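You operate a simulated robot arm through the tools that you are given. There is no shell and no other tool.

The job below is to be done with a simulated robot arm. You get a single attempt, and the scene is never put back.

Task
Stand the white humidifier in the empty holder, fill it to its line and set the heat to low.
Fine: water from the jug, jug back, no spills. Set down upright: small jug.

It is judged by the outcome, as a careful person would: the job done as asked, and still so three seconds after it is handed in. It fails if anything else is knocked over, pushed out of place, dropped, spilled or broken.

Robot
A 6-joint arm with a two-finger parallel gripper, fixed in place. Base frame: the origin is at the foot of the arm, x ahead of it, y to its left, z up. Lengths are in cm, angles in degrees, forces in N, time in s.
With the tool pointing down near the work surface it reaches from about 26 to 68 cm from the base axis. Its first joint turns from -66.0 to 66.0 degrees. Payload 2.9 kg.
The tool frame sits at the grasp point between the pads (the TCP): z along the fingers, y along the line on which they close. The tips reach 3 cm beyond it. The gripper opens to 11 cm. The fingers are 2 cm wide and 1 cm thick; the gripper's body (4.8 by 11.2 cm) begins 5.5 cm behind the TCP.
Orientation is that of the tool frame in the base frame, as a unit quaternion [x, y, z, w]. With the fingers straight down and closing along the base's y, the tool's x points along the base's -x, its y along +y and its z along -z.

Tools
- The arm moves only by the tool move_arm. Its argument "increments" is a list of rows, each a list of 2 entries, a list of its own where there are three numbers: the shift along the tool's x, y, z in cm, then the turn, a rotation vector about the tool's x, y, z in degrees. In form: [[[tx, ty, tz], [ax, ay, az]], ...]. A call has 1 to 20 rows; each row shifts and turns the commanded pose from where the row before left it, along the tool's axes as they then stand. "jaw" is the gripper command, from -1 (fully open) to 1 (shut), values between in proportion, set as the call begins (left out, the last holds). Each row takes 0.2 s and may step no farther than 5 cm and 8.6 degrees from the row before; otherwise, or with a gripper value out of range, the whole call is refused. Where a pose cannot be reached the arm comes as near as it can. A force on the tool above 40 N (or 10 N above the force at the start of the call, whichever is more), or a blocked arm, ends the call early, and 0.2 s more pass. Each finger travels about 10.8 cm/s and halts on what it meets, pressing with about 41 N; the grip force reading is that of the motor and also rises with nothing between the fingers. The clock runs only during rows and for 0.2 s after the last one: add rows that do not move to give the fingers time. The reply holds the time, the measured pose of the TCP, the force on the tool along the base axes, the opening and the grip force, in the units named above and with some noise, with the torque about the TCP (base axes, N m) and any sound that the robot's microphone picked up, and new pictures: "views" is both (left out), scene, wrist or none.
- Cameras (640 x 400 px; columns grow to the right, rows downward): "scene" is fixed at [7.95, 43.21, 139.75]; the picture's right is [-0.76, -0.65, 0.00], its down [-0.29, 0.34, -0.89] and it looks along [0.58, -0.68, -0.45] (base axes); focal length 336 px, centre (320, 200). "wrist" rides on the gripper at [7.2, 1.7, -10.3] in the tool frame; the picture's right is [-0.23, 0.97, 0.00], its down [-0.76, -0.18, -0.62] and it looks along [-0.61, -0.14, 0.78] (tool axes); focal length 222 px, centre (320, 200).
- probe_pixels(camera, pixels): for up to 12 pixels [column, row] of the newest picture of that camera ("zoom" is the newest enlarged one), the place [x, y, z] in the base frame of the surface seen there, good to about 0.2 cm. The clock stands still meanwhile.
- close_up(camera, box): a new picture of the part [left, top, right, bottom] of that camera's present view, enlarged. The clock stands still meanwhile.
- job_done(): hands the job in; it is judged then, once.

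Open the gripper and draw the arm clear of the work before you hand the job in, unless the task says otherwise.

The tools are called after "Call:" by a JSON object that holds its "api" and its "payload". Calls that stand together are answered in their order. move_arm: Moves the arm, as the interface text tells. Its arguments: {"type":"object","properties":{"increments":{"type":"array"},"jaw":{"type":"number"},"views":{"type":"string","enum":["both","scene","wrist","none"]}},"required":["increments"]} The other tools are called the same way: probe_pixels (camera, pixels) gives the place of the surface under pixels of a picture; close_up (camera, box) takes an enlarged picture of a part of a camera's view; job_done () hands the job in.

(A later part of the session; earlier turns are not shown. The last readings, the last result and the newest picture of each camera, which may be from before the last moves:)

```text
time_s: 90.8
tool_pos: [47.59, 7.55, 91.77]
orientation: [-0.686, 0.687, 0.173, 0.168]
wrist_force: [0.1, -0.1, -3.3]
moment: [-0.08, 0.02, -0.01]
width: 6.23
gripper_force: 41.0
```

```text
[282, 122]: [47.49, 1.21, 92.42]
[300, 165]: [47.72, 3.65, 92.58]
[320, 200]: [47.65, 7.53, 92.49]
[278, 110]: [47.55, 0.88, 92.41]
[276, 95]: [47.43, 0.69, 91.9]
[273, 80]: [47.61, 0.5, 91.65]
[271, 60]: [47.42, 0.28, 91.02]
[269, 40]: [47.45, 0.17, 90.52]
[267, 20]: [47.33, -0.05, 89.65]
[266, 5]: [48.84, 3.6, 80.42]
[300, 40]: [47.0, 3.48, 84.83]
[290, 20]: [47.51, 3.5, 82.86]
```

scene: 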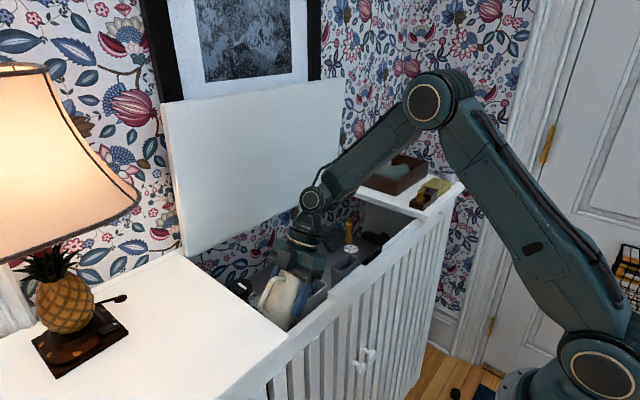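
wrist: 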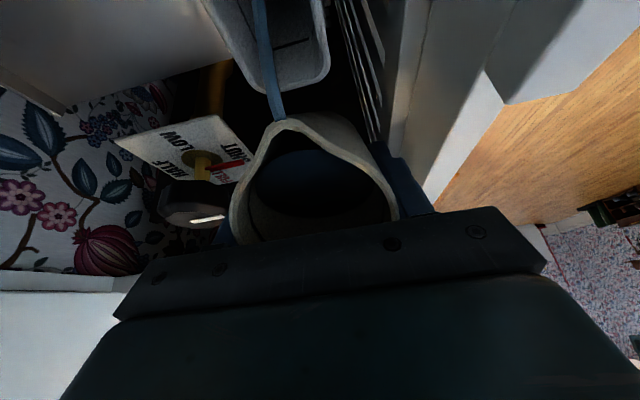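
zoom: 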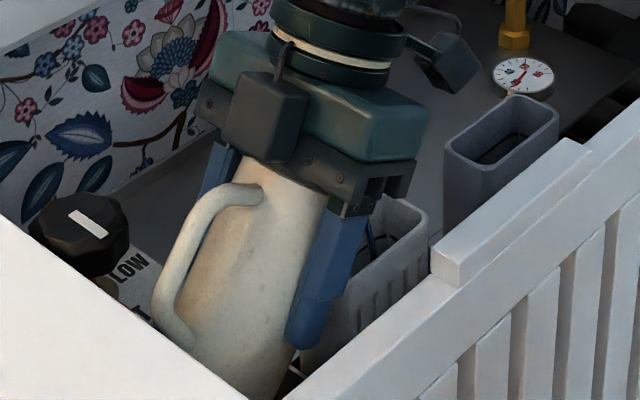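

θ≈40°, lip (47.5, 1.2, 92.4), stream crossing the rim level near y≈-0.3. I continue 8° more at 0.5° per row.

Call:
{"api": "move_arm", "payload": {"increments": [[[-0.008, 0, -0.0586], [0, -0.5, 0]], [[-0.008, 0, -0.0586], [0, -0.5, 0]], [[-0.008, 0, -0.0586], [0, -0.5, 0]], [[-0.008, 0, -0.0586], [0, -0.5, 0]], [[-0.008, 0, -0.0586], [0, -0.5, 0]], [[-0.008, 0, -0.0586], [0, -0.5, 0]], [[-0.008, 0, -0.0586], [0, -0.5, 0]], [[-0.008, 0, -0.0586], [0, -0.5, 0]], [[-0.008, 0, -0.0586], [0, -0.5, 0]], [[-0.008, 0, -0.0586], [0, -0.5, 0]], [[-0.008, 0, -0.0586], [0, -0.5, 0]], [[-0.008, 0, -0.0586], [0, -0.5, 0]], [[-0.008, 0, -0.0586], [0, -0.5, 0]], [[-0.008, 0, -0.0586], [0, -0.5, 0]], [[-0.008, 0, -0.0586], [0, -0.5, 0]], [[-0.008, 0, -0.0586], [0, -0.5, 0]]], "jaw": 1}}

Call:
{"api": "close_up", "payload": {"camera": "wrist", "box": [200, 0, 440, 180]}}

Call:
{"api": "close_up", "payload": {"camera": "scene", "box": [270, 250, 360, 320]}}

Call:
{"api": "probe_pixels", "payload": {"camera": "wrist", "pixels": [[282, 122], [300, 165], [320, 200], [278, 110], [276, 95], [273, 80], [271, 60], [269, 40], [267, 20], [266, 5], [300, 40], [290, 20]]}}

```text
time_s: 94.2
tool_pos: [47.56, 7.31, 92.63]
orientation: [-0.671, 0.673, 0.221, 0.218]
wrist_force: [0.4, 0.0, -4.0]
moment: [-0.05, -0.02, -0.01]
width: 6.26
gripper_force: 40.9
```

scene: 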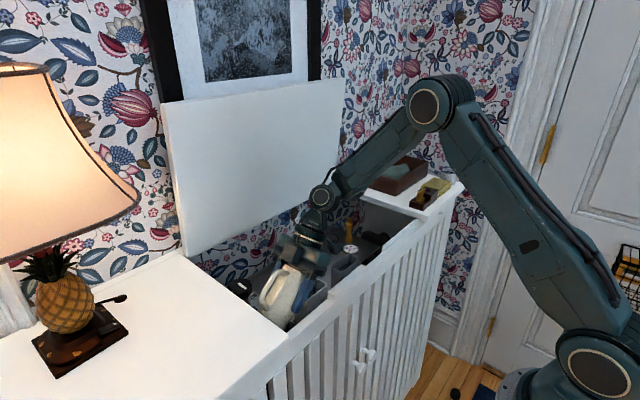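
wrist: 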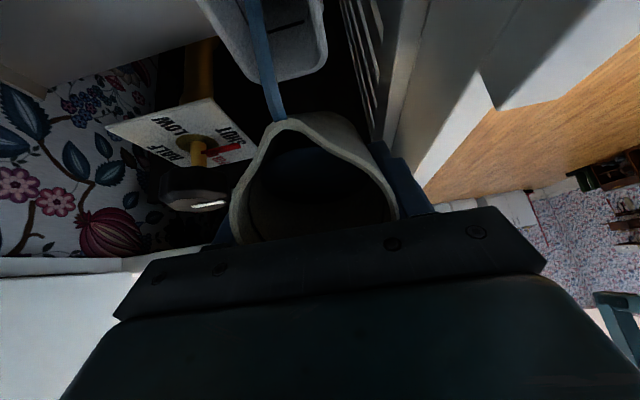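

```text
2.22 times, centred on (320, 90) of wrist
```

zoom: 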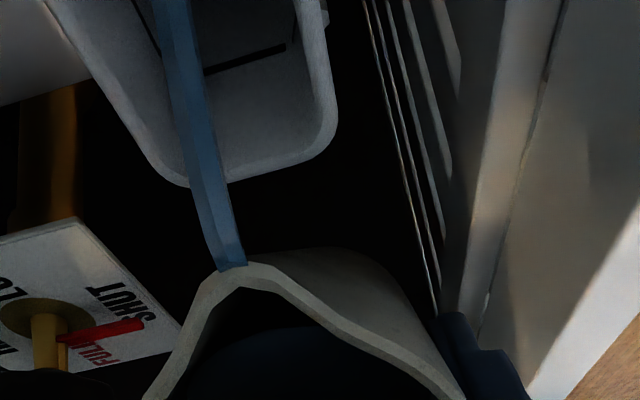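

```text
5.71 times, centred on (315, 285) of scene
```

zoom: 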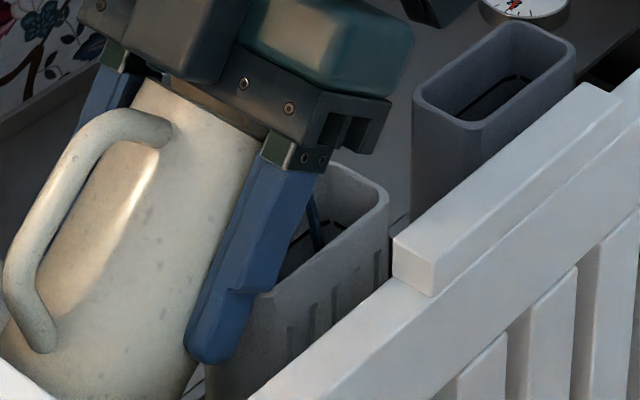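

```text
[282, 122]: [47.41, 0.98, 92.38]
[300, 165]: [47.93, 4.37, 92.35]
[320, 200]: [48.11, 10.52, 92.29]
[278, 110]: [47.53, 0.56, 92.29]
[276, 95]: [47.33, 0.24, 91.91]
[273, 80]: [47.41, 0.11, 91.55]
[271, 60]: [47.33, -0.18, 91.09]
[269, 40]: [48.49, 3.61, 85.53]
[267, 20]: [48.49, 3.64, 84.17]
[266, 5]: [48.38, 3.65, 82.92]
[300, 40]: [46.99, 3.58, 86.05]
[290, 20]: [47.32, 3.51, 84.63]
```

θ≈48°, lip (47.4, 0.95, 92.4), stream still central. I continue 6° more at 0.5° per row and then look for the water level.

Call:
{"api": "move_arm", "payload": {"increments": [[[-0.0138, 0, -0.058], [0, -0.5, 0]], [[-0.0138, 0, -0.058], [0, -0.5, 0]], [[-0.0138, 0, -0.058], [0, -0.5, 0]], [[-0.0138, 0, -0.058], [0, -0.5, 0]], [[-0.0138, 0, -0.058], [0, -0.5, 0]], [[-0.0138, 0, -0.058], [0, -0.5, 0]], [[-0.0138, 0, -0.058], [0, -0.5, 0]], [[-0.0138, 0, -0.058], [0, -0.5, 0]], [[-0.0138, 0, -0.058], [0, -0.5, 0]], [[-0.0138, 0, -0.058], [0, -0.5, 0]], [[-0.0138, 0, -0.058], [0, -0.5, 0]], [[-0.0138, 0, -0.058], [0, -0.5, 0]], [[0, 0, 0], [0, 0, 0]], [[0, 0, 0], [0, 0, 0]], [[0, 0, 0], [0, 0, 0]]], "jaw": 1}}

Call:
{"api": "close_up", "payload": {"camera": "wrist", "box": [200, 0, 440, 180]}}

Call:
{"api": "close_up", "payload": {"camera": "scene", "box": [290, 260, 350, 305]}}

Call:
{"api": "probe_pixels", "payload": {"camera": "wrist", "pixels": [[282, 122], [300, 165], [320, 200], [278, 110], [276, 95], [273, 80], [271, 60], [300, 40], [290, 20], [285, 5], [300, 5], [310, 15]]}}

```text
time_s: 97.4
tool_pos: [47.65, 7.03, 93.37]
orientation: [-0.66, 0.661, 0.256, 0.251]
wrist_force: [-0.2, -0.4, -3.4]
moment: [-0.09, -0.01, -0.01]
width: 6.27
gripper_force: 41.2
```

scene: 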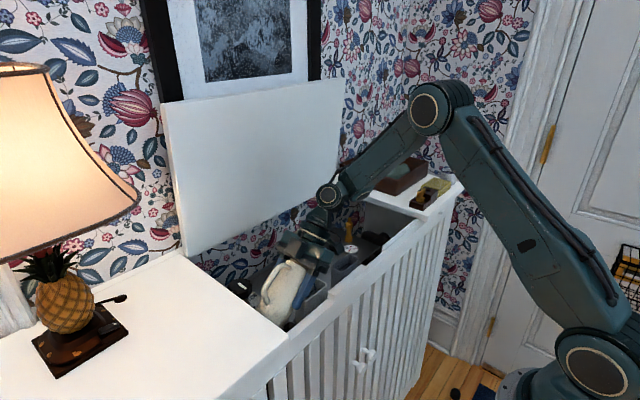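
wrist: 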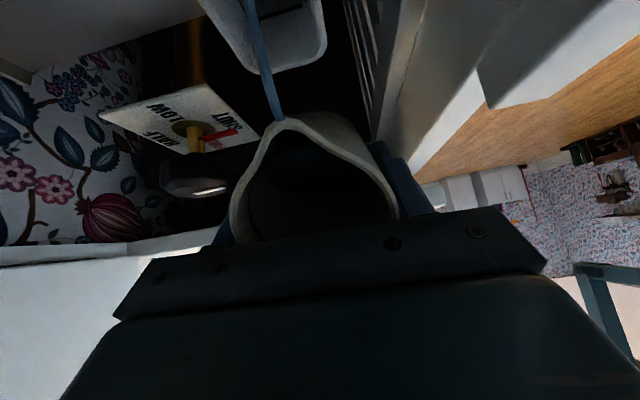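

```text
2.22 times, centred on (320, 90) of wrist
```

zoom: 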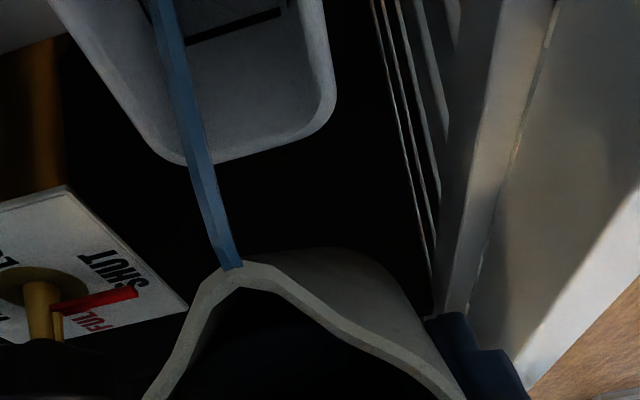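

```text
8.89 times, centred on (320, 282) of scene
```

zoom: 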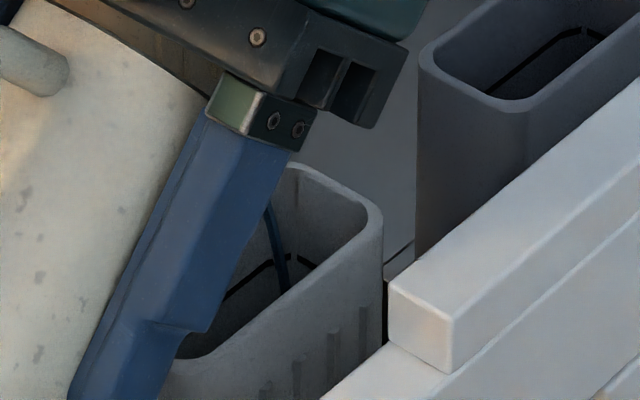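

```text
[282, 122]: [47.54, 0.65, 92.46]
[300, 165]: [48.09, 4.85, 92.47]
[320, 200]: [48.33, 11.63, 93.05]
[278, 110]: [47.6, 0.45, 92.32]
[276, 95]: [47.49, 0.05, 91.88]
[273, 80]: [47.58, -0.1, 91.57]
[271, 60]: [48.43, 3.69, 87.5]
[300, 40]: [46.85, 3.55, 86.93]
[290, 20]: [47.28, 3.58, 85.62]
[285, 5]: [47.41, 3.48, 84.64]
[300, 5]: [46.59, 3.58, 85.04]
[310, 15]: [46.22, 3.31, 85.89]
```

θ=54°, stream still entering. In the scene enlargement the line is visible at (240,275); I probe the dark area below it to find the water surface.

Call:
{"api": "probe_pixels", "payload": {"camera": "zoom", "pixels": [[225, 320], [240, 305], [260, 292], [275, 282], [235, 285], [300, 265], [250, 310], [280, 300], [210, 335], [262, 272], [246, 278], [300, 240]]}}

```text
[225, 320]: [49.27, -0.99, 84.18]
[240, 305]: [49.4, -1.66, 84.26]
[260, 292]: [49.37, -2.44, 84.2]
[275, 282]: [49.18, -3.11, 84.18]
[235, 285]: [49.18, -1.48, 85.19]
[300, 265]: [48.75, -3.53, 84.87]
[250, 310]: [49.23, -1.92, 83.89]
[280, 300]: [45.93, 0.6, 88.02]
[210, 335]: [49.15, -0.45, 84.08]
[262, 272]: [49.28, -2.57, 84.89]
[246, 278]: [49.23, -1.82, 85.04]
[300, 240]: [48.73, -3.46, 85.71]
```

The line is at z≈84.9 and the water is still below 83.9. I tilt 3° further in 0.4° rows, wait a moment, and look again.

Call:
{"api": "move_arm", "payload": {"increments": [[[-0.0147, 0, -0.0434], [0, -0.4, 0]], [[-0.0147, 0, -0.0434], [0, -0.4, 0]], [[-0.0147, 0, -0.0434], [0, -0.4, 0]], [[-0.0147, 0, -0.0434], [0, -0.4, 0]], [[-0.0147, 0, -0.0434], [0, -0.4, 0]], [[-0.0147, 0, -0.0434], [0, -0.4, 0]], [[-0.0147, 0, -0.0434], [0, -0.4, 0]], [[-0.0147, 0, -0.0434], [0, -0.4, 0]], [[0, 0, 0], [0, 0, 0]], [[0, 0, 0], [0, 0, 0]]], "jaw": 1}}

Call:
{"api": "close_up", "payload": {"camera": "scene", "box": [290, 260, 350, 305]}}

Call:
{"api": "close_up", "payload": {"camera": "wrist", "box": [200, 0, 440, 180]}}

Call:
{"api": "probe_pixels", "payload": {"camera": "wrist", "pixels": [[282, 122], [300, 165], [320, 200], [278, 110], [276, 95], [273, 80], [260, 70], [300, 40], [290, 20], [285, 5], [300, 5], [275, 5]]}}

```text
time_s: 99.6
tool_pos: [47.64, 6.78, 93.66]
orientation: [-0.652, 0.654, 0.274, 0.269]
wrist_force: [-1.4, 0.3, -2.8]
moment: [-0.08, 0.01, 0.0]
width: 6.26
gripper_force: 41.0
```

scene: 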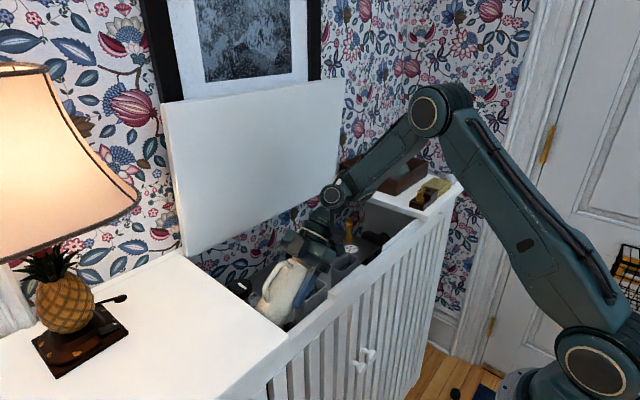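
wrist: 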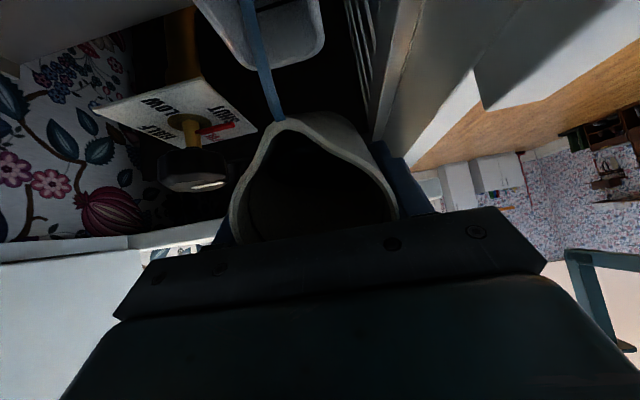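

```text
8.89 times, centred on (320, 282) of scene
```

zoom: 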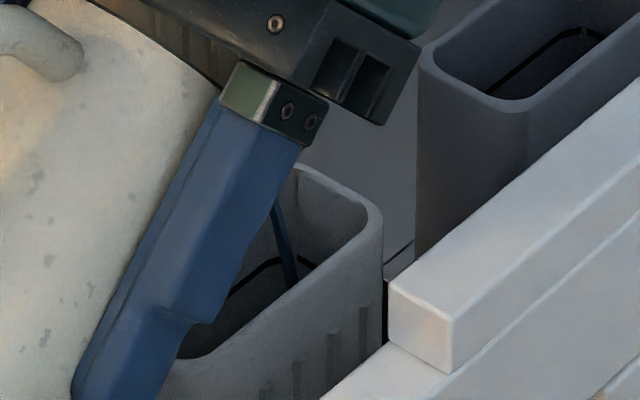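

```text
2.22 times, centred on (320, 90) of wrist
```

zoom: 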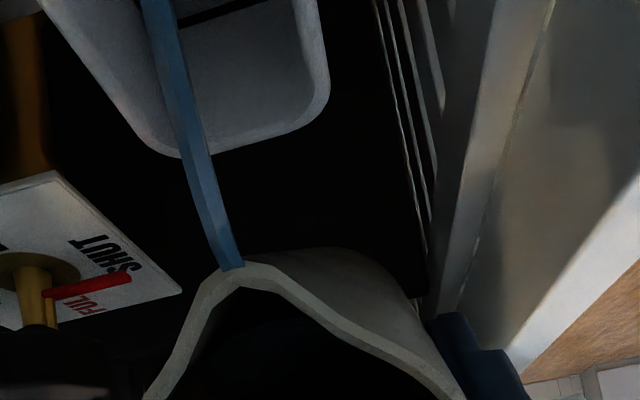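

```text
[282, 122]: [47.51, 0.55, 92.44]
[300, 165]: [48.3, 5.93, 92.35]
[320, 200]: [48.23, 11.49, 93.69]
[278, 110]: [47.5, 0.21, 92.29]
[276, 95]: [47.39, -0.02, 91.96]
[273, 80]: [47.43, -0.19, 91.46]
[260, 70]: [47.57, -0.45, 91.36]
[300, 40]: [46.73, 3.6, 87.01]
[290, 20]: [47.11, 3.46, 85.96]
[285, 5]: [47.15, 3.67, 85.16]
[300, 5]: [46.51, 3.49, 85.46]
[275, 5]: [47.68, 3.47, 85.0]
```

θ≈57°, the water is still hidden below z≈83.9. I tilt 1.6° more in 0.4° rows and wait, then check the level again.

Call:
{"api": "move_arm", "payload": {"increments": [[[-0.0174, 0, -0.0418], [0, -0.4, 0]], [[-0.0174, 0, -0.0418], [0, -0.4, 0]], [[-0.0174, 0, -0.0418], [0, -0.4, 0]], [[-0.0174, 0, -0.0418], [0, -0.4, 0]], [[0, 0, 0], [0, 0, 0]], [[0, 0, 0], [0, 0, 0]], [[0, 0, 0], [0, 0, 0]], [[0, 0, 0], [0, 0, 0]]], "jaw": 1}}

Call:
{"api": "close_up", "payload": {"camera": "scene", "box": [295, 268, 345, 303]}}

Call:
{"api": "probe_pixels", "payload": {"camera": "zoom", "pixels": [[200, 320], [220, 300], [240, 290], [260, 280], [280, 265], [230, 310], [250, 300], [180, 335], [215, 325], [270, 290]]}}

Call:
{"api": "probe_pixels", "payload": {"camera": "wrist", "pixels": [[282, 122], [300, 165], [320, 200], [278, 110], [276, 95], [273, 80]]}}

```text
time_s: 101.4
tool_pos: [47.55, 6.66, 93.9]
orientation: [-0.648, 0.65, 0.283, 0.279]
wrist_force: [-0.5, 0.5, -3.4]
moment: [-0.05, 0.02, 0.02]
width: 6.25
gripper_force: 40.7
```

scene: 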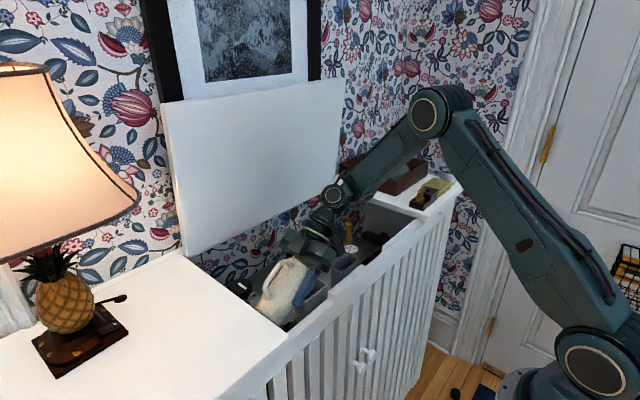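
wrist: 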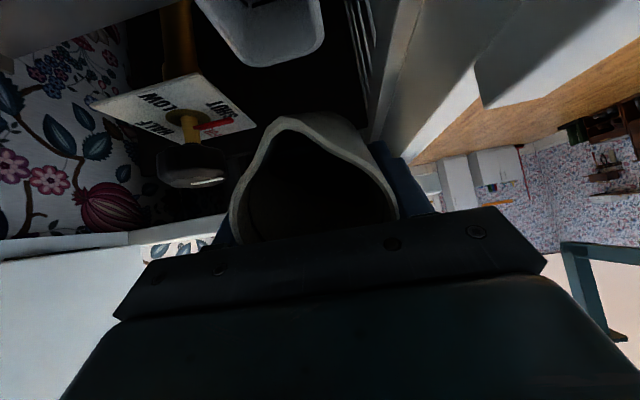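

```text
11.43 times, centred on (320, 286) of scene
```

zoom: 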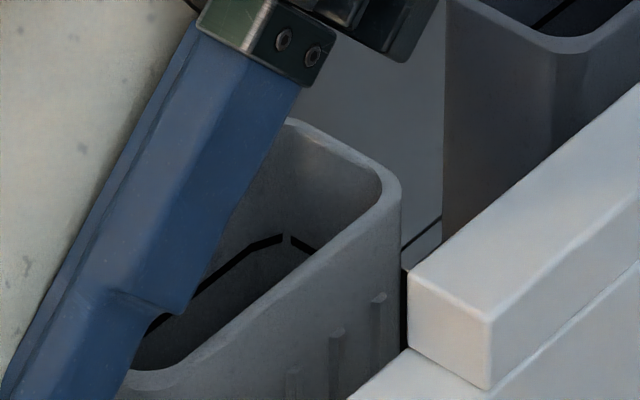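

```text
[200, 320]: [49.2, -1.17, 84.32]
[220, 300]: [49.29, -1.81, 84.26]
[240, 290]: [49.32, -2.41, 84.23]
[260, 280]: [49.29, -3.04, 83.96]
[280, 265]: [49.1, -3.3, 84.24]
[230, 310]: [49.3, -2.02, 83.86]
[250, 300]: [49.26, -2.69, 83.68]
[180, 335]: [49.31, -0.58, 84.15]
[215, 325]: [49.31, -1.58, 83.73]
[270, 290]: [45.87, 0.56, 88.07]
```

```text
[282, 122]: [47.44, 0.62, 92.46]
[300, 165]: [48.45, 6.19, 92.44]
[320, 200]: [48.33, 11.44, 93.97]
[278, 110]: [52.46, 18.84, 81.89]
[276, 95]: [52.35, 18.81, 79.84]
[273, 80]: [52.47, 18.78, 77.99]
```

The stream has stopped at θ≈58.6° and the humidifier water is still below z≈83.7. I tilt 1.6° more and wait for it to settle.

Call:
{"api": "move_arm", "payload": {"increments": [[[-0.0174, 0, -0.0418], [0, -0.4, 0]], [[-0.0174, 0, -0.0418], [0, -0.4, 0]], [[-0.0174, 0, -0.0418], [0, -0.4, 0]], [[-0.0174, 0, -0.0418], [0, -0.4, 0]], [[0, 0, 0], [0, 0, 0]], [[0, 0, 0], [0, 0, 0]], [[0, 0, 0], [0, 0, 0]], [[0, 0, 0], [0, 0, 0]], [[0, 0, 0], [0, 0, 0]]], "jaw": 1}}

Call:
{"api": "close_up", "payload": {"camera": "scene", "box": [295, 268, 345, 303]}}

Call:
{"api": "probe_pixels", "payload": {"camera": "zoom", "pixels": [[200, 320], [220, 300], [240, 290], [260, 280], [280, 265], [230, 310], [250, 300], [180, 335], [215, 325], [190, 340]]}}

Call:
{"api": "probe_pixels", "payload": {"camera": "wrist", "pixels": [[282, 122], [300, 165], [320, 200], [278, 110], [276, 95], [273, 80]]}}

```text
time_s: 103.4
tool_pos: [47.55, 6.45, 94.03]
orientation: [-0.644, 0.646, 0.292, 0.288]
wrist_force: [-0.3, -0.2, -3.3]
moment: [-0.06, 0.01, 0.01]
width: 6.26
gripper_force: 41.3
```

scene: 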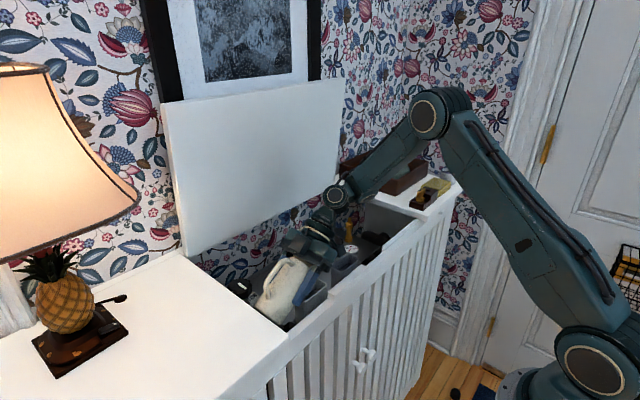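
wrist: 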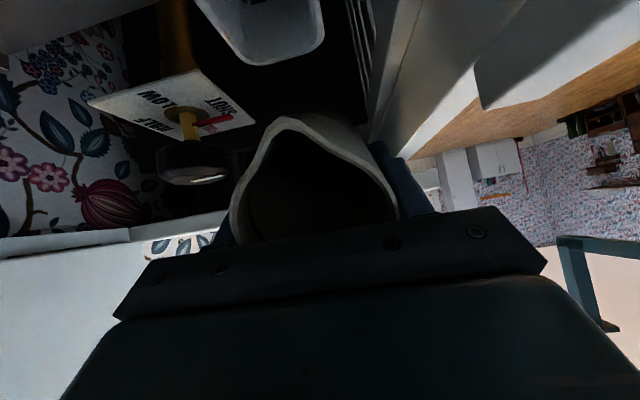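

```text
11.43 times, centred on (320, 286) of scene
```

zoom: 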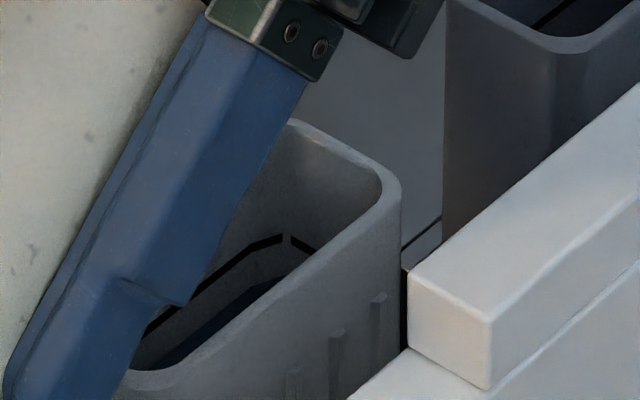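

```text
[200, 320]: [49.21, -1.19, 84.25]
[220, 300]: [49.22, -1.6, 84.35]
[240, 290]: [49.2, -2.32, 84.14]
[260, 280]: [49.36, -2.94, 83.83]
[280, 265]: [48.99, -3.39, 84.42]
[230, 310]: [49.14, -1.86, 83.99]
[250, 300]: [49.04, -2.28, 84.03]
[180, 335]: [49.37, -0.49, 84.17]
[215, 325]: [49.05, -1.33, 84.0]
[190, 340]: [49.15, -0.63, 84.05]
```

```text
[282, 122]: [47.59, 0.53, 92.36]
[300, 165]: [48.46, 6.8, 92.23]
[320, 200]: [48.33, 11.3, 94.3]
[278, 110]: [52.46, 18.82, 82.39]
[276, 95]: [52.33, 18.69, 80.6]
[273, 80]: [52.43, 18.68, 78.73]
```

The water surface is now visible at z≈84.02 (zoom (230,310)), with the line at 84.9; about 0.9 cm to go. I tilt 1.5° more and let it settle.

Call:
{"api": "move_arm", "payload": {"increments": [[[-0.0155, 0, -0.0395], [0, -0.375, 0]], [[-0.0155, 0, -0.0395], [0, -0.375, 0]], [[-0.0155, 0, -0.0395], [0, -0.375, 0]], [[-0.0155, 0, -0.0395], [0, -0.375, 0]], [[0, 0, 0], [0, 0, 0]], [[0, 0, 0], [0, 0, 0]], [[0, 0, 0], [0, 0, 0]], [[0, 0, 0], [0, 0, 0]], [[0, 0, 0], [0, 0, 0]]], "jaw": 1}}

Call:
{"api": "close_up", "payload": {"camera": "scene", "box": [295, 268, 345, 303]}}

Call:
{"api": "probe_pixels", "payload": {"camera": "zoom", "pixels": [[200, 320], [220, 300], [240, 290], [260, 280], [280, 265], [230, 310], [250, 300], [180, 335], [215, 325], [190, 340]]}}

Call:
{"api": "probe_pixels", "payload": {"camera": "wrist", "pixels": [[282, 122], [300, 165], [320, 200], [278, 110], [276, 95], [273, 80]]}}

```text
time_s: 105.4
tool_pos: [47.55, 6.68, 94.24]
orientation: [-0.64, 0.642, 0.3, 0.297]
wrist_force: [0.2, 0.1, -1.8]
moment: [-0.07, 0.03, -0.03]
width: 6.24
gripper_force: 41.4
```

scene: 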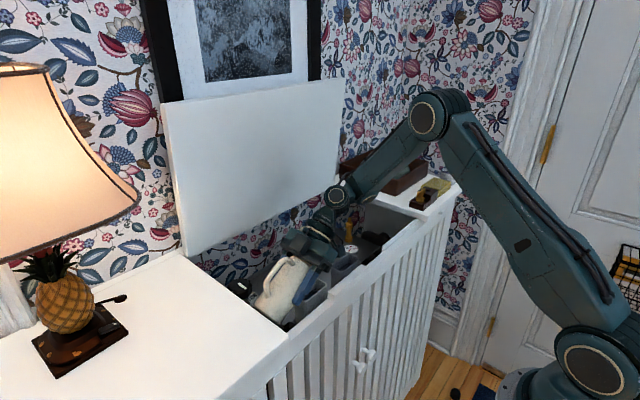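
wrist: 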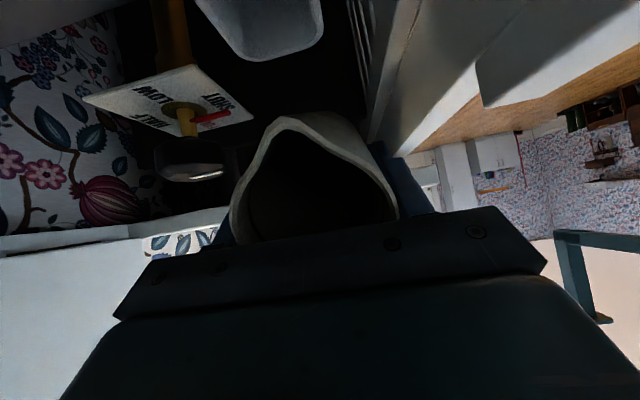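

```text
11.43 times, centred on (320, 286) of scene
```

zoom: 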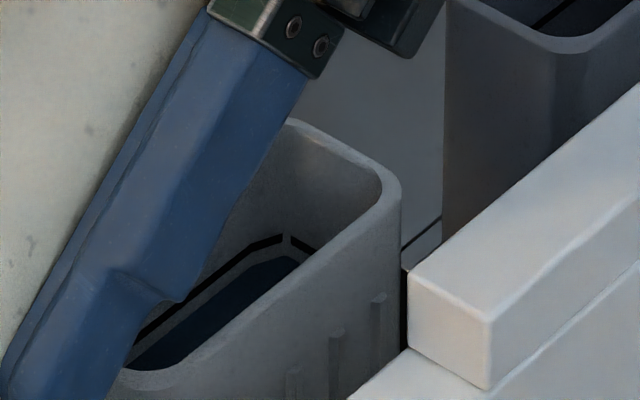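

```text
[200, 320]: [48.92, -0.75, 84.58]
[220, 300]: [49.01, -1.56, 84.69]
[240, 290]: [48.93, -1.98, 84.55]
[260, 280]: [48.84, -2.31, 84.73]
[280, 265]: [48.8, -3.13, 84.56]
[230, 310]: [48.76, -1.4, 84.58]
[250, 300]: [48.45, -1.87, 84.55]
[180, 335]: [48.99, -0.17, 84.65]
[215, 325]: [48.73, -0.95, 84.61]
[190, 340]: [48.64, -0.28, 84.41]
```

```text
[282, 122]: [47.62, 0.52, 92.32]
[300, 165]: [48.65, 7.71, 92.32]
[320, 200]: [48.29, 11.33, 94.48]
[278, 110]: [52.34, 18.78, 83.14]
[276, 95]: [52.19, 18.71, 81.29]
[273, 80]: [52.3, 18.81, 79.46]
```

The water is at z≈84.6, just below the black line at zoom (250,243). I probe the line band itself to know exactly how much more is needed.

Call:
{"api": "probe_pixels", "payload": {"camera": "zoom", "pixels": [[240, 256], [260, 244], [275, 238], [225, 266], [300, 245], [210, 277], [270, 235], [265, 246], [252, 252], [280, 240], [250, 245], [235, 268]]}}

Call:
{"api": "close_up", "payload": {"camera": "scene", "box": [308, 280, 328, 300]}}

```text
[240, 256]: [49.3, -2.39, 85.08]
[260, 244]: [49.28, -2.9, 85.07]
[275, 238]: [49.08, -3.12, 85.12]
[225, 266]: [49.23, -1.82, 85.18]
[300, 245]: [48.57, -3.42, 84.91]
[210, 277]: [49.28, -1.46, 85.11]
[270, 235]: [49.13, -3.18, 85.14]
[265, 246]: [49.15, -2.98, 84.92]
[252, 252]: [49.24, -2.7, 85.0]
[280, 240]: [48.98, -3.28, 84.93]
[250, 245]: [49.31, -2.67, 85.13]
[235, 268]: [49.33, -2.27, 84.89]
```

```text
16.00 times, centred on (318, 290) of scene
```

zoom: 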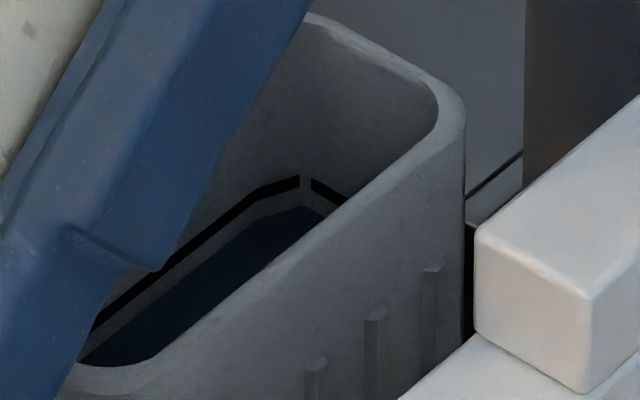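

The line's band centre is at z≈84.95 and the water at ≈84.6, so about 0.35 cm more is needed. I tilt 0.5° and let it settle.

Call:
{"api": "move_arm", "payload": {"increments": [[[-0.0103, 0, -0.0263], [0, -0.25, 0]], [[-0.0103, 0, -0.0263], [0, -0.25, 0]], [[0, 0, 0], [0, 0, 0]], [[0, 0, 0], [0, 0, 0]], [[0, 0, 0], [0, 0, 0]], [[0, 0, 0], [0, 0, 0]], [[0, 0, 0], [0, 0, 0]]], "jaw": 1}}

Call:
{"api": "close_up", "payload": {"camera": "scene", "box": [308, 280, 328, 300]}}

Call:
{"api": "probe_pixels", "payload": {"camera": "zoom", "pixels": [[240, 250], [260, 240], [280, 230], [200, 280], [220, 270], [180, 310], [150, 330], [260, 192], [240, 205], [220, 222], [280, 185], [330, 195]]}}

```text
time_s: 107.0
tool_pos: [47.59, 6.48, 94.23]
orientation: [-0.639, 0.641, 0.303, 0.3]
wrist_force: [0.0, -0.6, -2.3]
moment: [-0.05, -0.02, -0.03]
width: 6.26
gripper_force: 40.8
```

scene: 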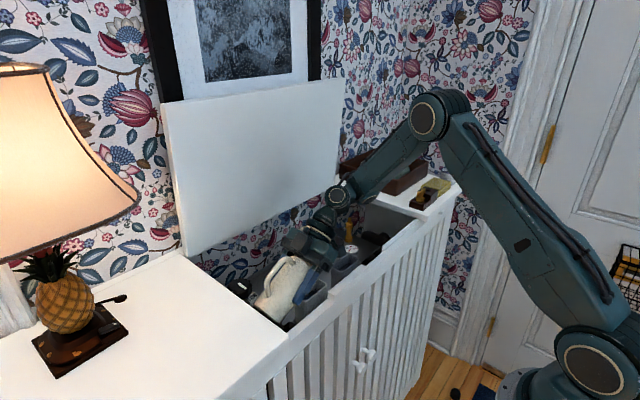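
wrist: 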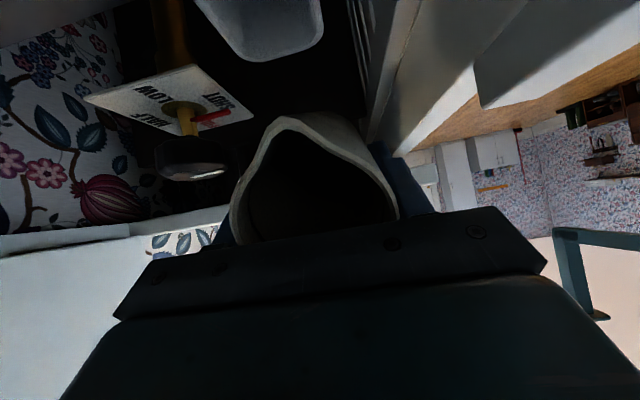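

```text
16.00 times, centred on (318, 290) of scene
```

zoom: 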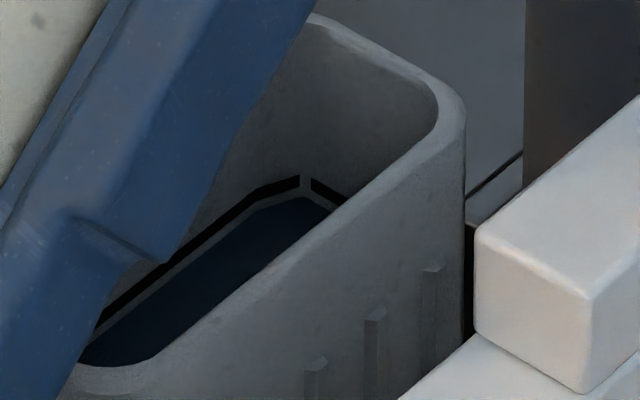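

```text
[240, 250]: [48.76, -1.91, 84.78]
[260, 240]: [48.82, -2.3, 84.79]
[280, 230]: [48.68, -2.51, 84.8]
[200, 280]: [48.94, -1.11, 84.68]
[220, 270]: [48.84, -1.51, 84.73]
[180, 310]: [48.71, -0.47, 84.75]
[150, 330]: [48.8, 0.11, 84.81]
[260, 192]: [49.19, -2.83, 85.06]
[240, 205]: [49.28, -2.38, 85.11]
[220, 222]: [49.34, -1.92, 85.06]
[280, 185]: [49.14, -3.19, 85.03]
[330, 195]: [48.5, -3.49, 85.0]
```

Water ≈84.77, line band centre ≈85.04. I tilt another 0.5° and settle.

Call:
{"api": "move_arm", "payload": {"increments": [[[-0.0103, 0, -0.0263], [0, -0.25, 0]], [[-0.0103, 0, -0.0263], [0, -0.25, 0]], [[0, 0, 0], [0, 0, 0]], [[0, 0, 0], [0, 0, 0]], [[0, 0, 0], [0, 0, 0]], [[0, 0, 0], [0, 0, 0]], [[0, 0, 0], [0, 0, 0]]], "jaw": 1}}

Call:
{"api": "close_up", "payload": {"camera": "scene", "box": [308, 280, 328, 300]}}

Call:
{"api": "probe_pixels", "payload": {"camera": "zoom", "pixels": [[240, 250], [260, 240], [280, 230], [200, 280], [220, 270], [180, 310], [150, 330], [260, 192], [240, 205], [220, 222], [280, 185], [330, 195]]}}

```text
time_s: 108.6
tool_pos: [47.51, 6.42, 94.29]
orientation: [-0.637, 0.639, 0.306, 0.303]
wrist_force: [0.2, 0.0, -2.6]
moment: [-0.1, 0.0, 0.01]
width: 6.25
gripper_force: 40.6
```

scene: 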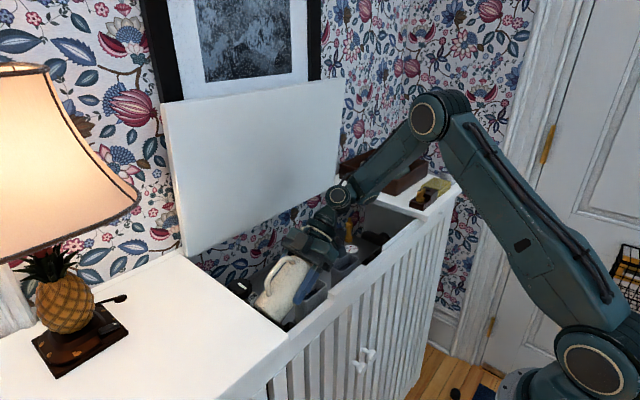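
wrist: 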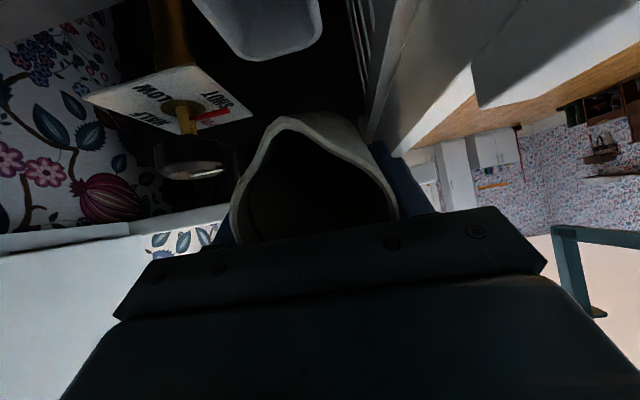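

```text
16.00 times, centred on (318, 290) of scene
```

zoom: 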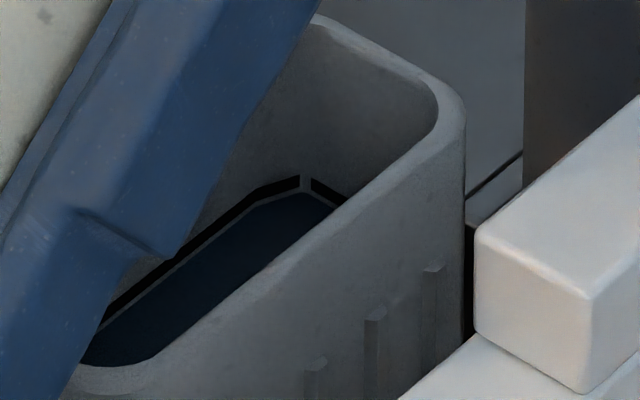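

```text
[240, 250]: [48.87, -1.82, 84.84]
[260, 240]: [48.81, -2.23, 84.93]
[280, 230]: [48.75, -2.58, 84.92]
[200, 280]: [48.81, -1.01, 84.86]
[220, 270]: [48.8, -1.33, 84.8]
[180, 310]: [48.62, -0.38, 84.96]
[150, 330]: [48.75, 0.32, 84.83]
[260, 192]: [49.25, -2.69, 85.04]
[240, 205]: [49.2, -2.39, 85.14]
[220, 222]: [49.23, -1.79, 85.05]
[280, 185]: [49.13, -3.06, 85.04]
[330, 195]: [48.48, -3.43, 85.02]
```

The water is at ≈84.88, its edge just below the line band (thin grey gap). I tilt 0.4° more and settle.

Call:
{"api": "move_arm", "payload": {"increments": [[[-0.0083, 0, -0.021], [0, -0.2, 0]], [[-0.0083, 0, -0.021], [0, -0.2, 0]], [[0, 0, 0], [0, 0, 0]], [[0, 0, 0], [0, 0, 0]], [[0, 0, 0], [0, 0, 0]], [[0, 0, 0], [0, 0, 0]], [[0, 0, 0], [0, 0, 0]]], "jaw": 1, "views": "none"}}

Call:
{"api": "close_up", "payload": {"camera": "scene", "box": [308, 280, 328, 300]}}

Call:
{"api": "probe_pixels", "payload": {"camera": "zoom", "pixels": [[240, 250], [260, 240], [280, 230], [200, 280], [220, 270], [180, 310], [150, 330], [260, 192], [240, 205], [220, 222], [280, 185], [330, 195]]}}

```text
time_s: 110.2
tool_pos: [47.61, 6.48, 94.26]
orientation: [-0.636, 0.638, 0.309, 0.305]
wrist_force: [0.2, -0.8, -2.7]
moment: [-0.07, -0.01, 0.0]
width: 6.3
gripper_force: 41.1
```

```text
16.00 times, centred on (318, 290) of scene
```

zoom: 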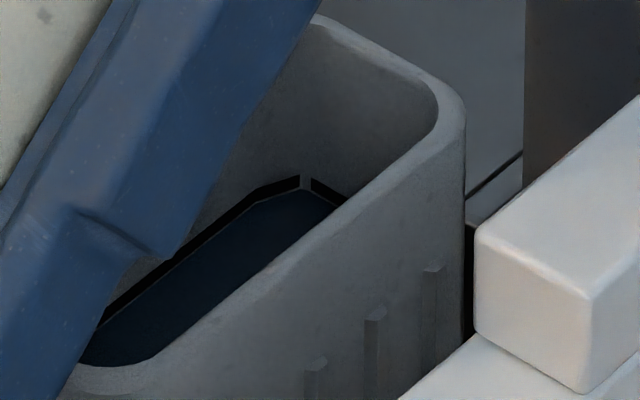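

```text
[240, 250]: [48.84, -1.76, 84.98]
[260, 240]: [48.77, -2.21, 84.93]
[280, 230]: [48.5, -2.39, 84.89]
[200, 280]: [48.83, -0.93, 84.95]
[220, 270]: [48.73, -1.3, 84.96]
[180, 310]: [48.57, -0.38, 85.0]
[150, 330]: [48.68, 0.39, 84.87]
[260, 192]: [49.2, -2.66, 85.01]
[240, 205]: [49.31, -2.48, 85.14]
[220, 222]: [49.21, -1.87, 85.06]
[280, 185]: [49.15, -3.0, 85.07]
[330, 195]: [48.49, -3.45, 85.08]
```

The water's edge now touches the lower edge of the line band (≈84.95 vs centre ≈85.05). A last 0.25° brings it onto the line.

Call:
{"api": "move_arm", "payload": {"increments": [[[-0.0103, 0, -0.0263], [0, -0.25, 0]], [[0, 0, 0], [0, 0, 0]], [[0, 0, 0], [0, 0, 0]], [[0, 0, 0], [0, 0, 0]], [[0, 0, 0], [0, 0, 0]], [[0, 0, 0], [0, 0, 0]]], "jaw": 1, "views": "both"}}

Call:
{"api": "close_up", "payload": {"camera": "scene", "box": [308, 280, 328, 300]}}

Call:
{"api": "probe_pixels", "payload": {"camera": "zoom", "pixels": [[240, 250], [260, 240], [280, 230], [200, 280], [220, 270], [180, 310], [150, 330], [260, 192], [240, 205], [220, 222], [280, 185], [330, 195]]}}

```text
time_s: 111.6
tool_pos: [47.59, 6.49, 94.18]
orientation: [-0.636, 0.637, 0.309, 0.306]
wrist_force: [-0.3, 1.2, -3.1]
moment: [-0.08, 0.0, 0.01]
width: 6.29
gripper_force: 40.6
```

scene: 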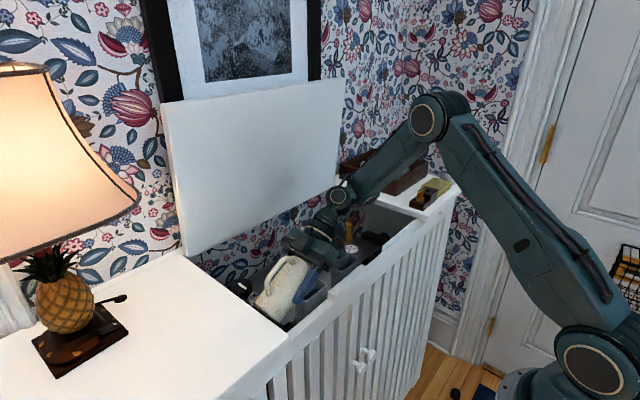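
wrist: 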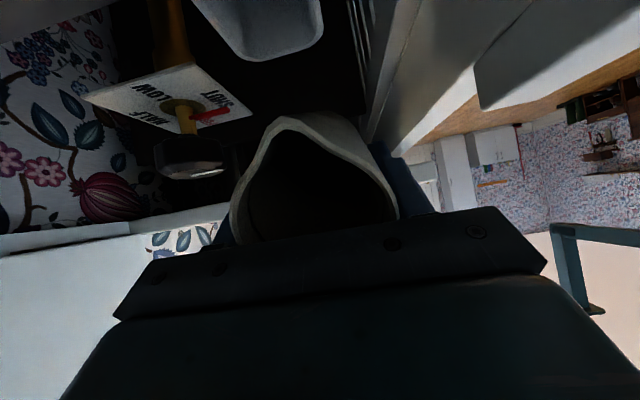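

```text
16.00 times, centred on (318, 290) of scene
```

zoom: 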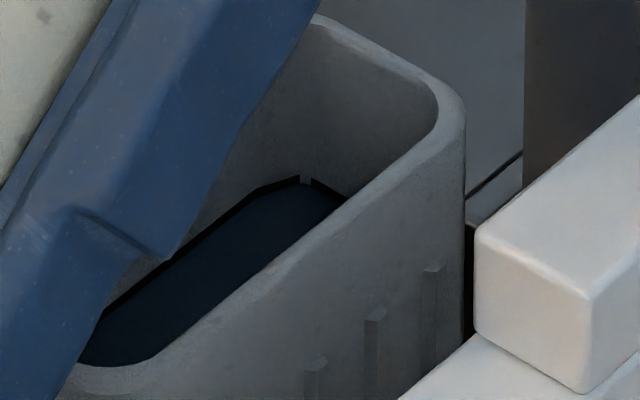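

```text
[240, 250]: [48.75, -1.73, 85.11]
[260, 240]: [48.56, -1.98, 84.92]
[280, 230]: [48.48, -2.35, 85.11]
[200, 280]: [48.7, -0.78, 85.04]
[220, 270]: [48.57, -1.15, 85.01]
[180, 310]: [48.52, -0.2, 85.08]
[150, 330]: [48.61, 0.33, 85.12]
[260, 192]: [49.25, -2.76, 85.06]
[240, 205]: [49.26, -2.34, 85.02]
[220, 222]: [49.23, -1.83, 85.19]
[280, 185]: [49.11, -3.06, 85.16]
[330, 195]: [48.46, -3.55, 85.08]
```

The water is on the line (≈85.05, merging with the band). I now tilt the jug back about its lip, 18° first in 1.5° rows with a slow +y shift.

Call:
{"api": "move_arm", "payload": {"increments": [[[0.0614, 0, 0.1612], [0, 1.5, 0]], [[0.0614, 0, 0.1612], [0, 1.5, 0]], [[0.0614, 0, 0.1612], [0, 1.5, 0]], [[0.0614, 0, 0.1612], [0, 1.5, 0]], [[0.0614, 0, 0.1612], [0, 1.5, 0]], [[0.0614, 0, 0.1612], [0, 1.5, 0]], [[0.0614, 0, 0.1612], [0, 1.5, 0]], [[0.0614, 0, 0.1612], [0, 1.5, 0]], [[0.0614, 0, 0.1612], [0, 1.5, 0]], [[0.0614, 0, 0.1612], [0, 1.5, 0]], [[0.0614, 0, 0.1612], [0, 1.5, 0]], [[0.0614, 0, 0.1612], [0, 1.5, 0]]], "jaw": 1}}

Call:
{"api": "probe_pixels", "payload": {"camera": "wrist", "pixels": [[282, 122], [300, 165], [320, 200], [277, 127], [278, 110], [276, 95]]}}

Call:
{"api": "close_up", "payload": {"camera": "scene", "box": [240, 230, 360, 330]}}

```text
time_s: 114.2
tool_pos: [47.57, 7.18, 92.37]
orientation: [-0.677, 0.677, 0.206, 0.202]
wrist_force: [-0.4, -0.1, -2.3]
moment: [-0.09, 0.0, -0.01]
width: 6.26
gripper_force: 41.1
```

scene: 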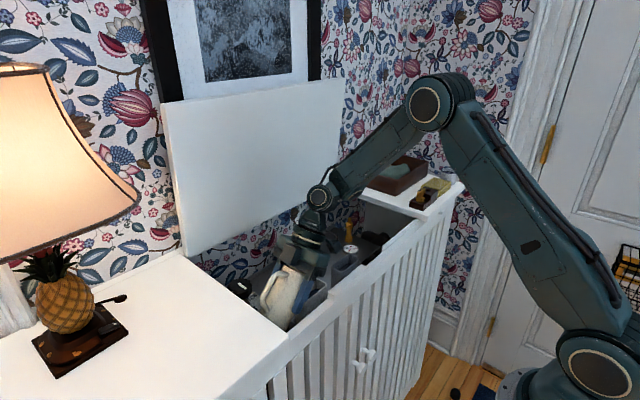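
wrist: 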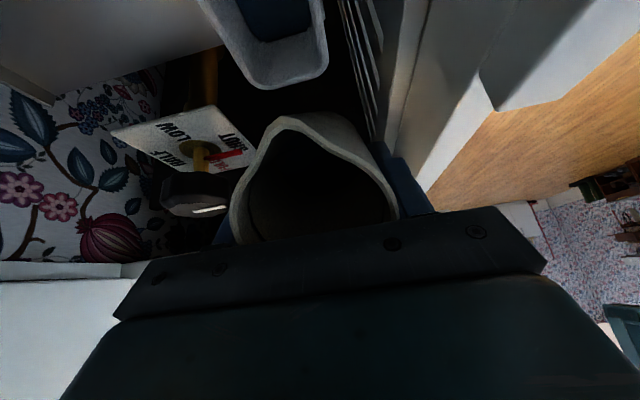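

```text
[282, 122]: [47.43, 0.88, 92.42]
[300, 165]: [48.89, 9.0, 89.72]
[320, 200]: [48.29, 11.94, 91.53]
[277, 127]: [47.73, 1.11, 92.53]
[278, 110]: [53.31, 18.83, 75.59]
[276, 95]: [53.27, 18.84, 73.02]
```

```text
4.00 times, centred on (300, 280) of scene
```

zoom: 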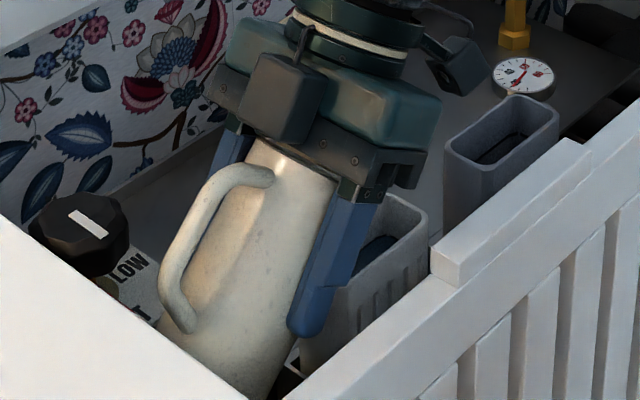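

No stream any more (θ≈45.5°, lip at (47.4, 0.9, 92.4)). I continue tilting back 18° with the lip drifting to +y.

Call:
{"api": "move_arm", "payload": {"increments": [[[0.0226, 0, 0.1653], [0, 1.5, 0]], [[0.0226, 0, 0.1653], [0, 1.5, 0]], [[0.0226, 0, 0.1653], [0, 1.5, 0]], [[0.0226, 0, 0.1653], [0, 1.5, 0]], [[0.0226, 0, 0.1653], [0, 1.5, 0]], [[0.0226, 0, 0.1653], [0, 1.5, 0]], [[0.0226, 0, 0.1653], [0, 1.5, 0]], [[0.0226, 0, 0.1653], [0, 1.5, 0]], [[0.0226, 0, 0.1653], [0, 1.5, 0]], [[0.0226, 0, 0.1653], [0, 1.5, 0]], [[0.0226, 0, 0.1653], [0, 1.5, 0]], [[0.0226, 0, 0.1653], [0, 1.5, 0]]], "jaw": 1}}

Call:
{"api": "probe_pixels", "payload": {"camera": "wrist", "pixels": [[282, 122], [300, 165], [320, 200], [277, 127], [278, 110], [276, 95]]}}

```text
time_s: 116.8
tool_pos: [47.57, 7.91, 90.59]
orientation: [-0.7, 0.701, 0.098, 0.095]
wrist_force: [0.6, -0.8, -2.7]
moment: [-0.08, 0.02, -0.01]
width: 6.27
gripper_force: 40.5
```

scene: 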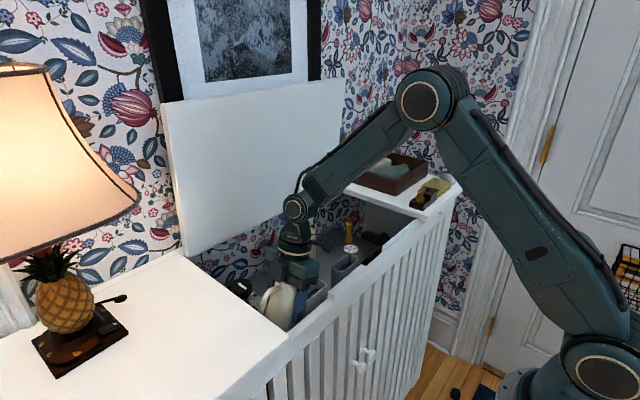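
wrist: 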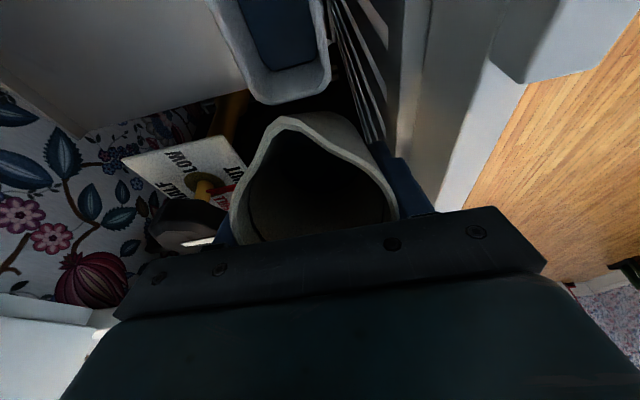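

```text
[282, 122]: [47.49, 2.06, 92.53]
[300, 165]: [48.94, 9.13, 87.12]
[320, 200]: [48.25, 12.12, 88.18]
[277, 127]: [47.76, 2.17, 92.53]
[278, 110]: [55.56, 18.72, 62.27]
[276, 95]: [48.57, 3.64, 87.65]
```

θ≈27.7°, jug clear of everything. I continue back to about 10° while raising the lip 0.2 cm per row.

Call:
{"api": "move_arm", "payload": {"increments": [[[-0.018, 0, -0.0534], [0, 1.5, 0]], [[-0.018, 0, -0.0534], [0, 1.5, 0]], [[-0.018, 0, -0.0534], [0, 1.5, 0]], [[-0.018, 0, -0.0534], [0, 1.5, 0]], [[-0.018, 0, -0.0534], [0, 1.5, 0]], [[-0.018, 0, -0.0534], [0, 1.5, 0]], [[-0.018, 0, -0.0534], [0, 1.5, 0]], [[-0.018, 0, -0.0534], [0, 1.5, 0]], [[-0.018, 0, -0.0534], [0, 1.5, 0]], [[-0.018, 0, -0.0534], [0, 1.5, 0]], [[-0.018, 0, -0.0534], [0, 1.5, 0]], [[-0.018, 0, -0.0534], [0, 1.5, 0]]], "jaw": 1}}

Call:
{"api": "probe_pixels", "payload": {"camera": "wrist", "pixels": [[282, 122], [300, 165], [320, 200], [277, 127], [278, 110], [276, 95]]}}

Call:
{"api": "close_up", "payload": {"camera": "scene", "box": [240, 230, 360, 330]}}

```text
time_s: 119.4
tool_pos: [47.56, 8.09, 91.15]
orientation: [0.707, -0.707, 0.012, 0.017]
wrist_force: [-0.1, 0.6, -2.2]
moment: [-0.04, 0.0, -0.01]
width: 6.25
gripper_force: 40.2
```

scene: 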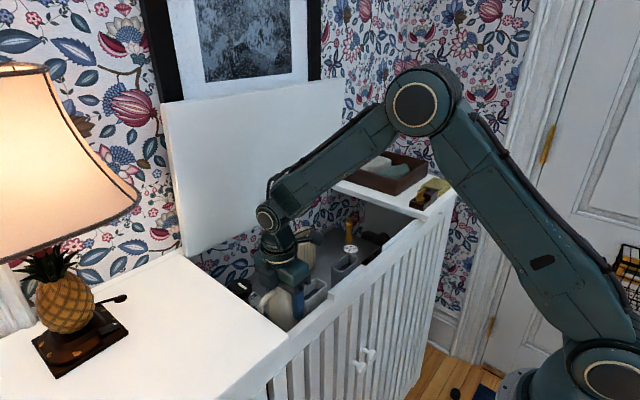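
wrist: 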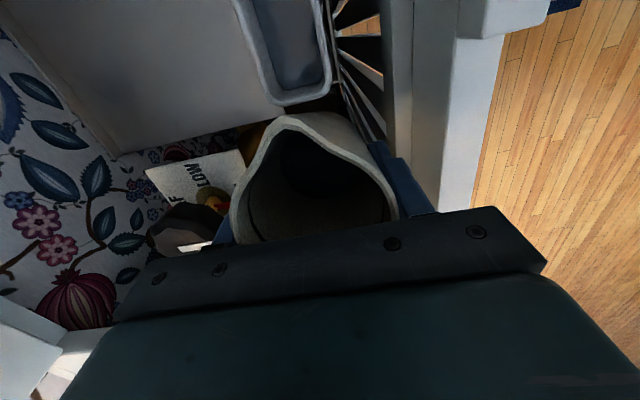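

```text
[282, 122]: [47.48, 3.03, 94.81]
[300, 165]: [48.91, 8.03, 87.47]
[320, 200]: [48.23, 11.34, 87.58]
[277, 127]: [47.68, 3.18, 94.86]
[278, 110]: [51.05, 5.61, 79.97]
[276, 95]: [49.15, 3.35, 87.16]
```

```text
4.00 times, centred on (300, 280) of scene
```

zoom: 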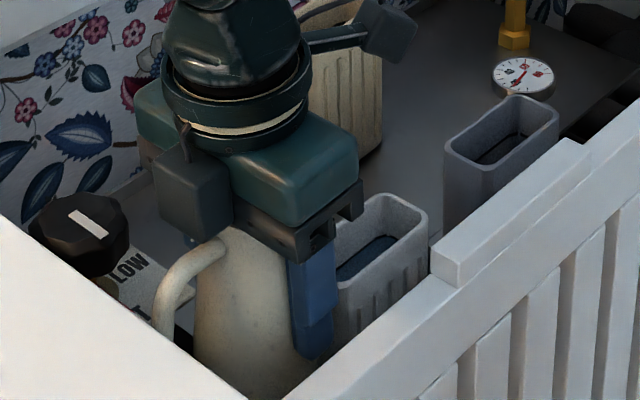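

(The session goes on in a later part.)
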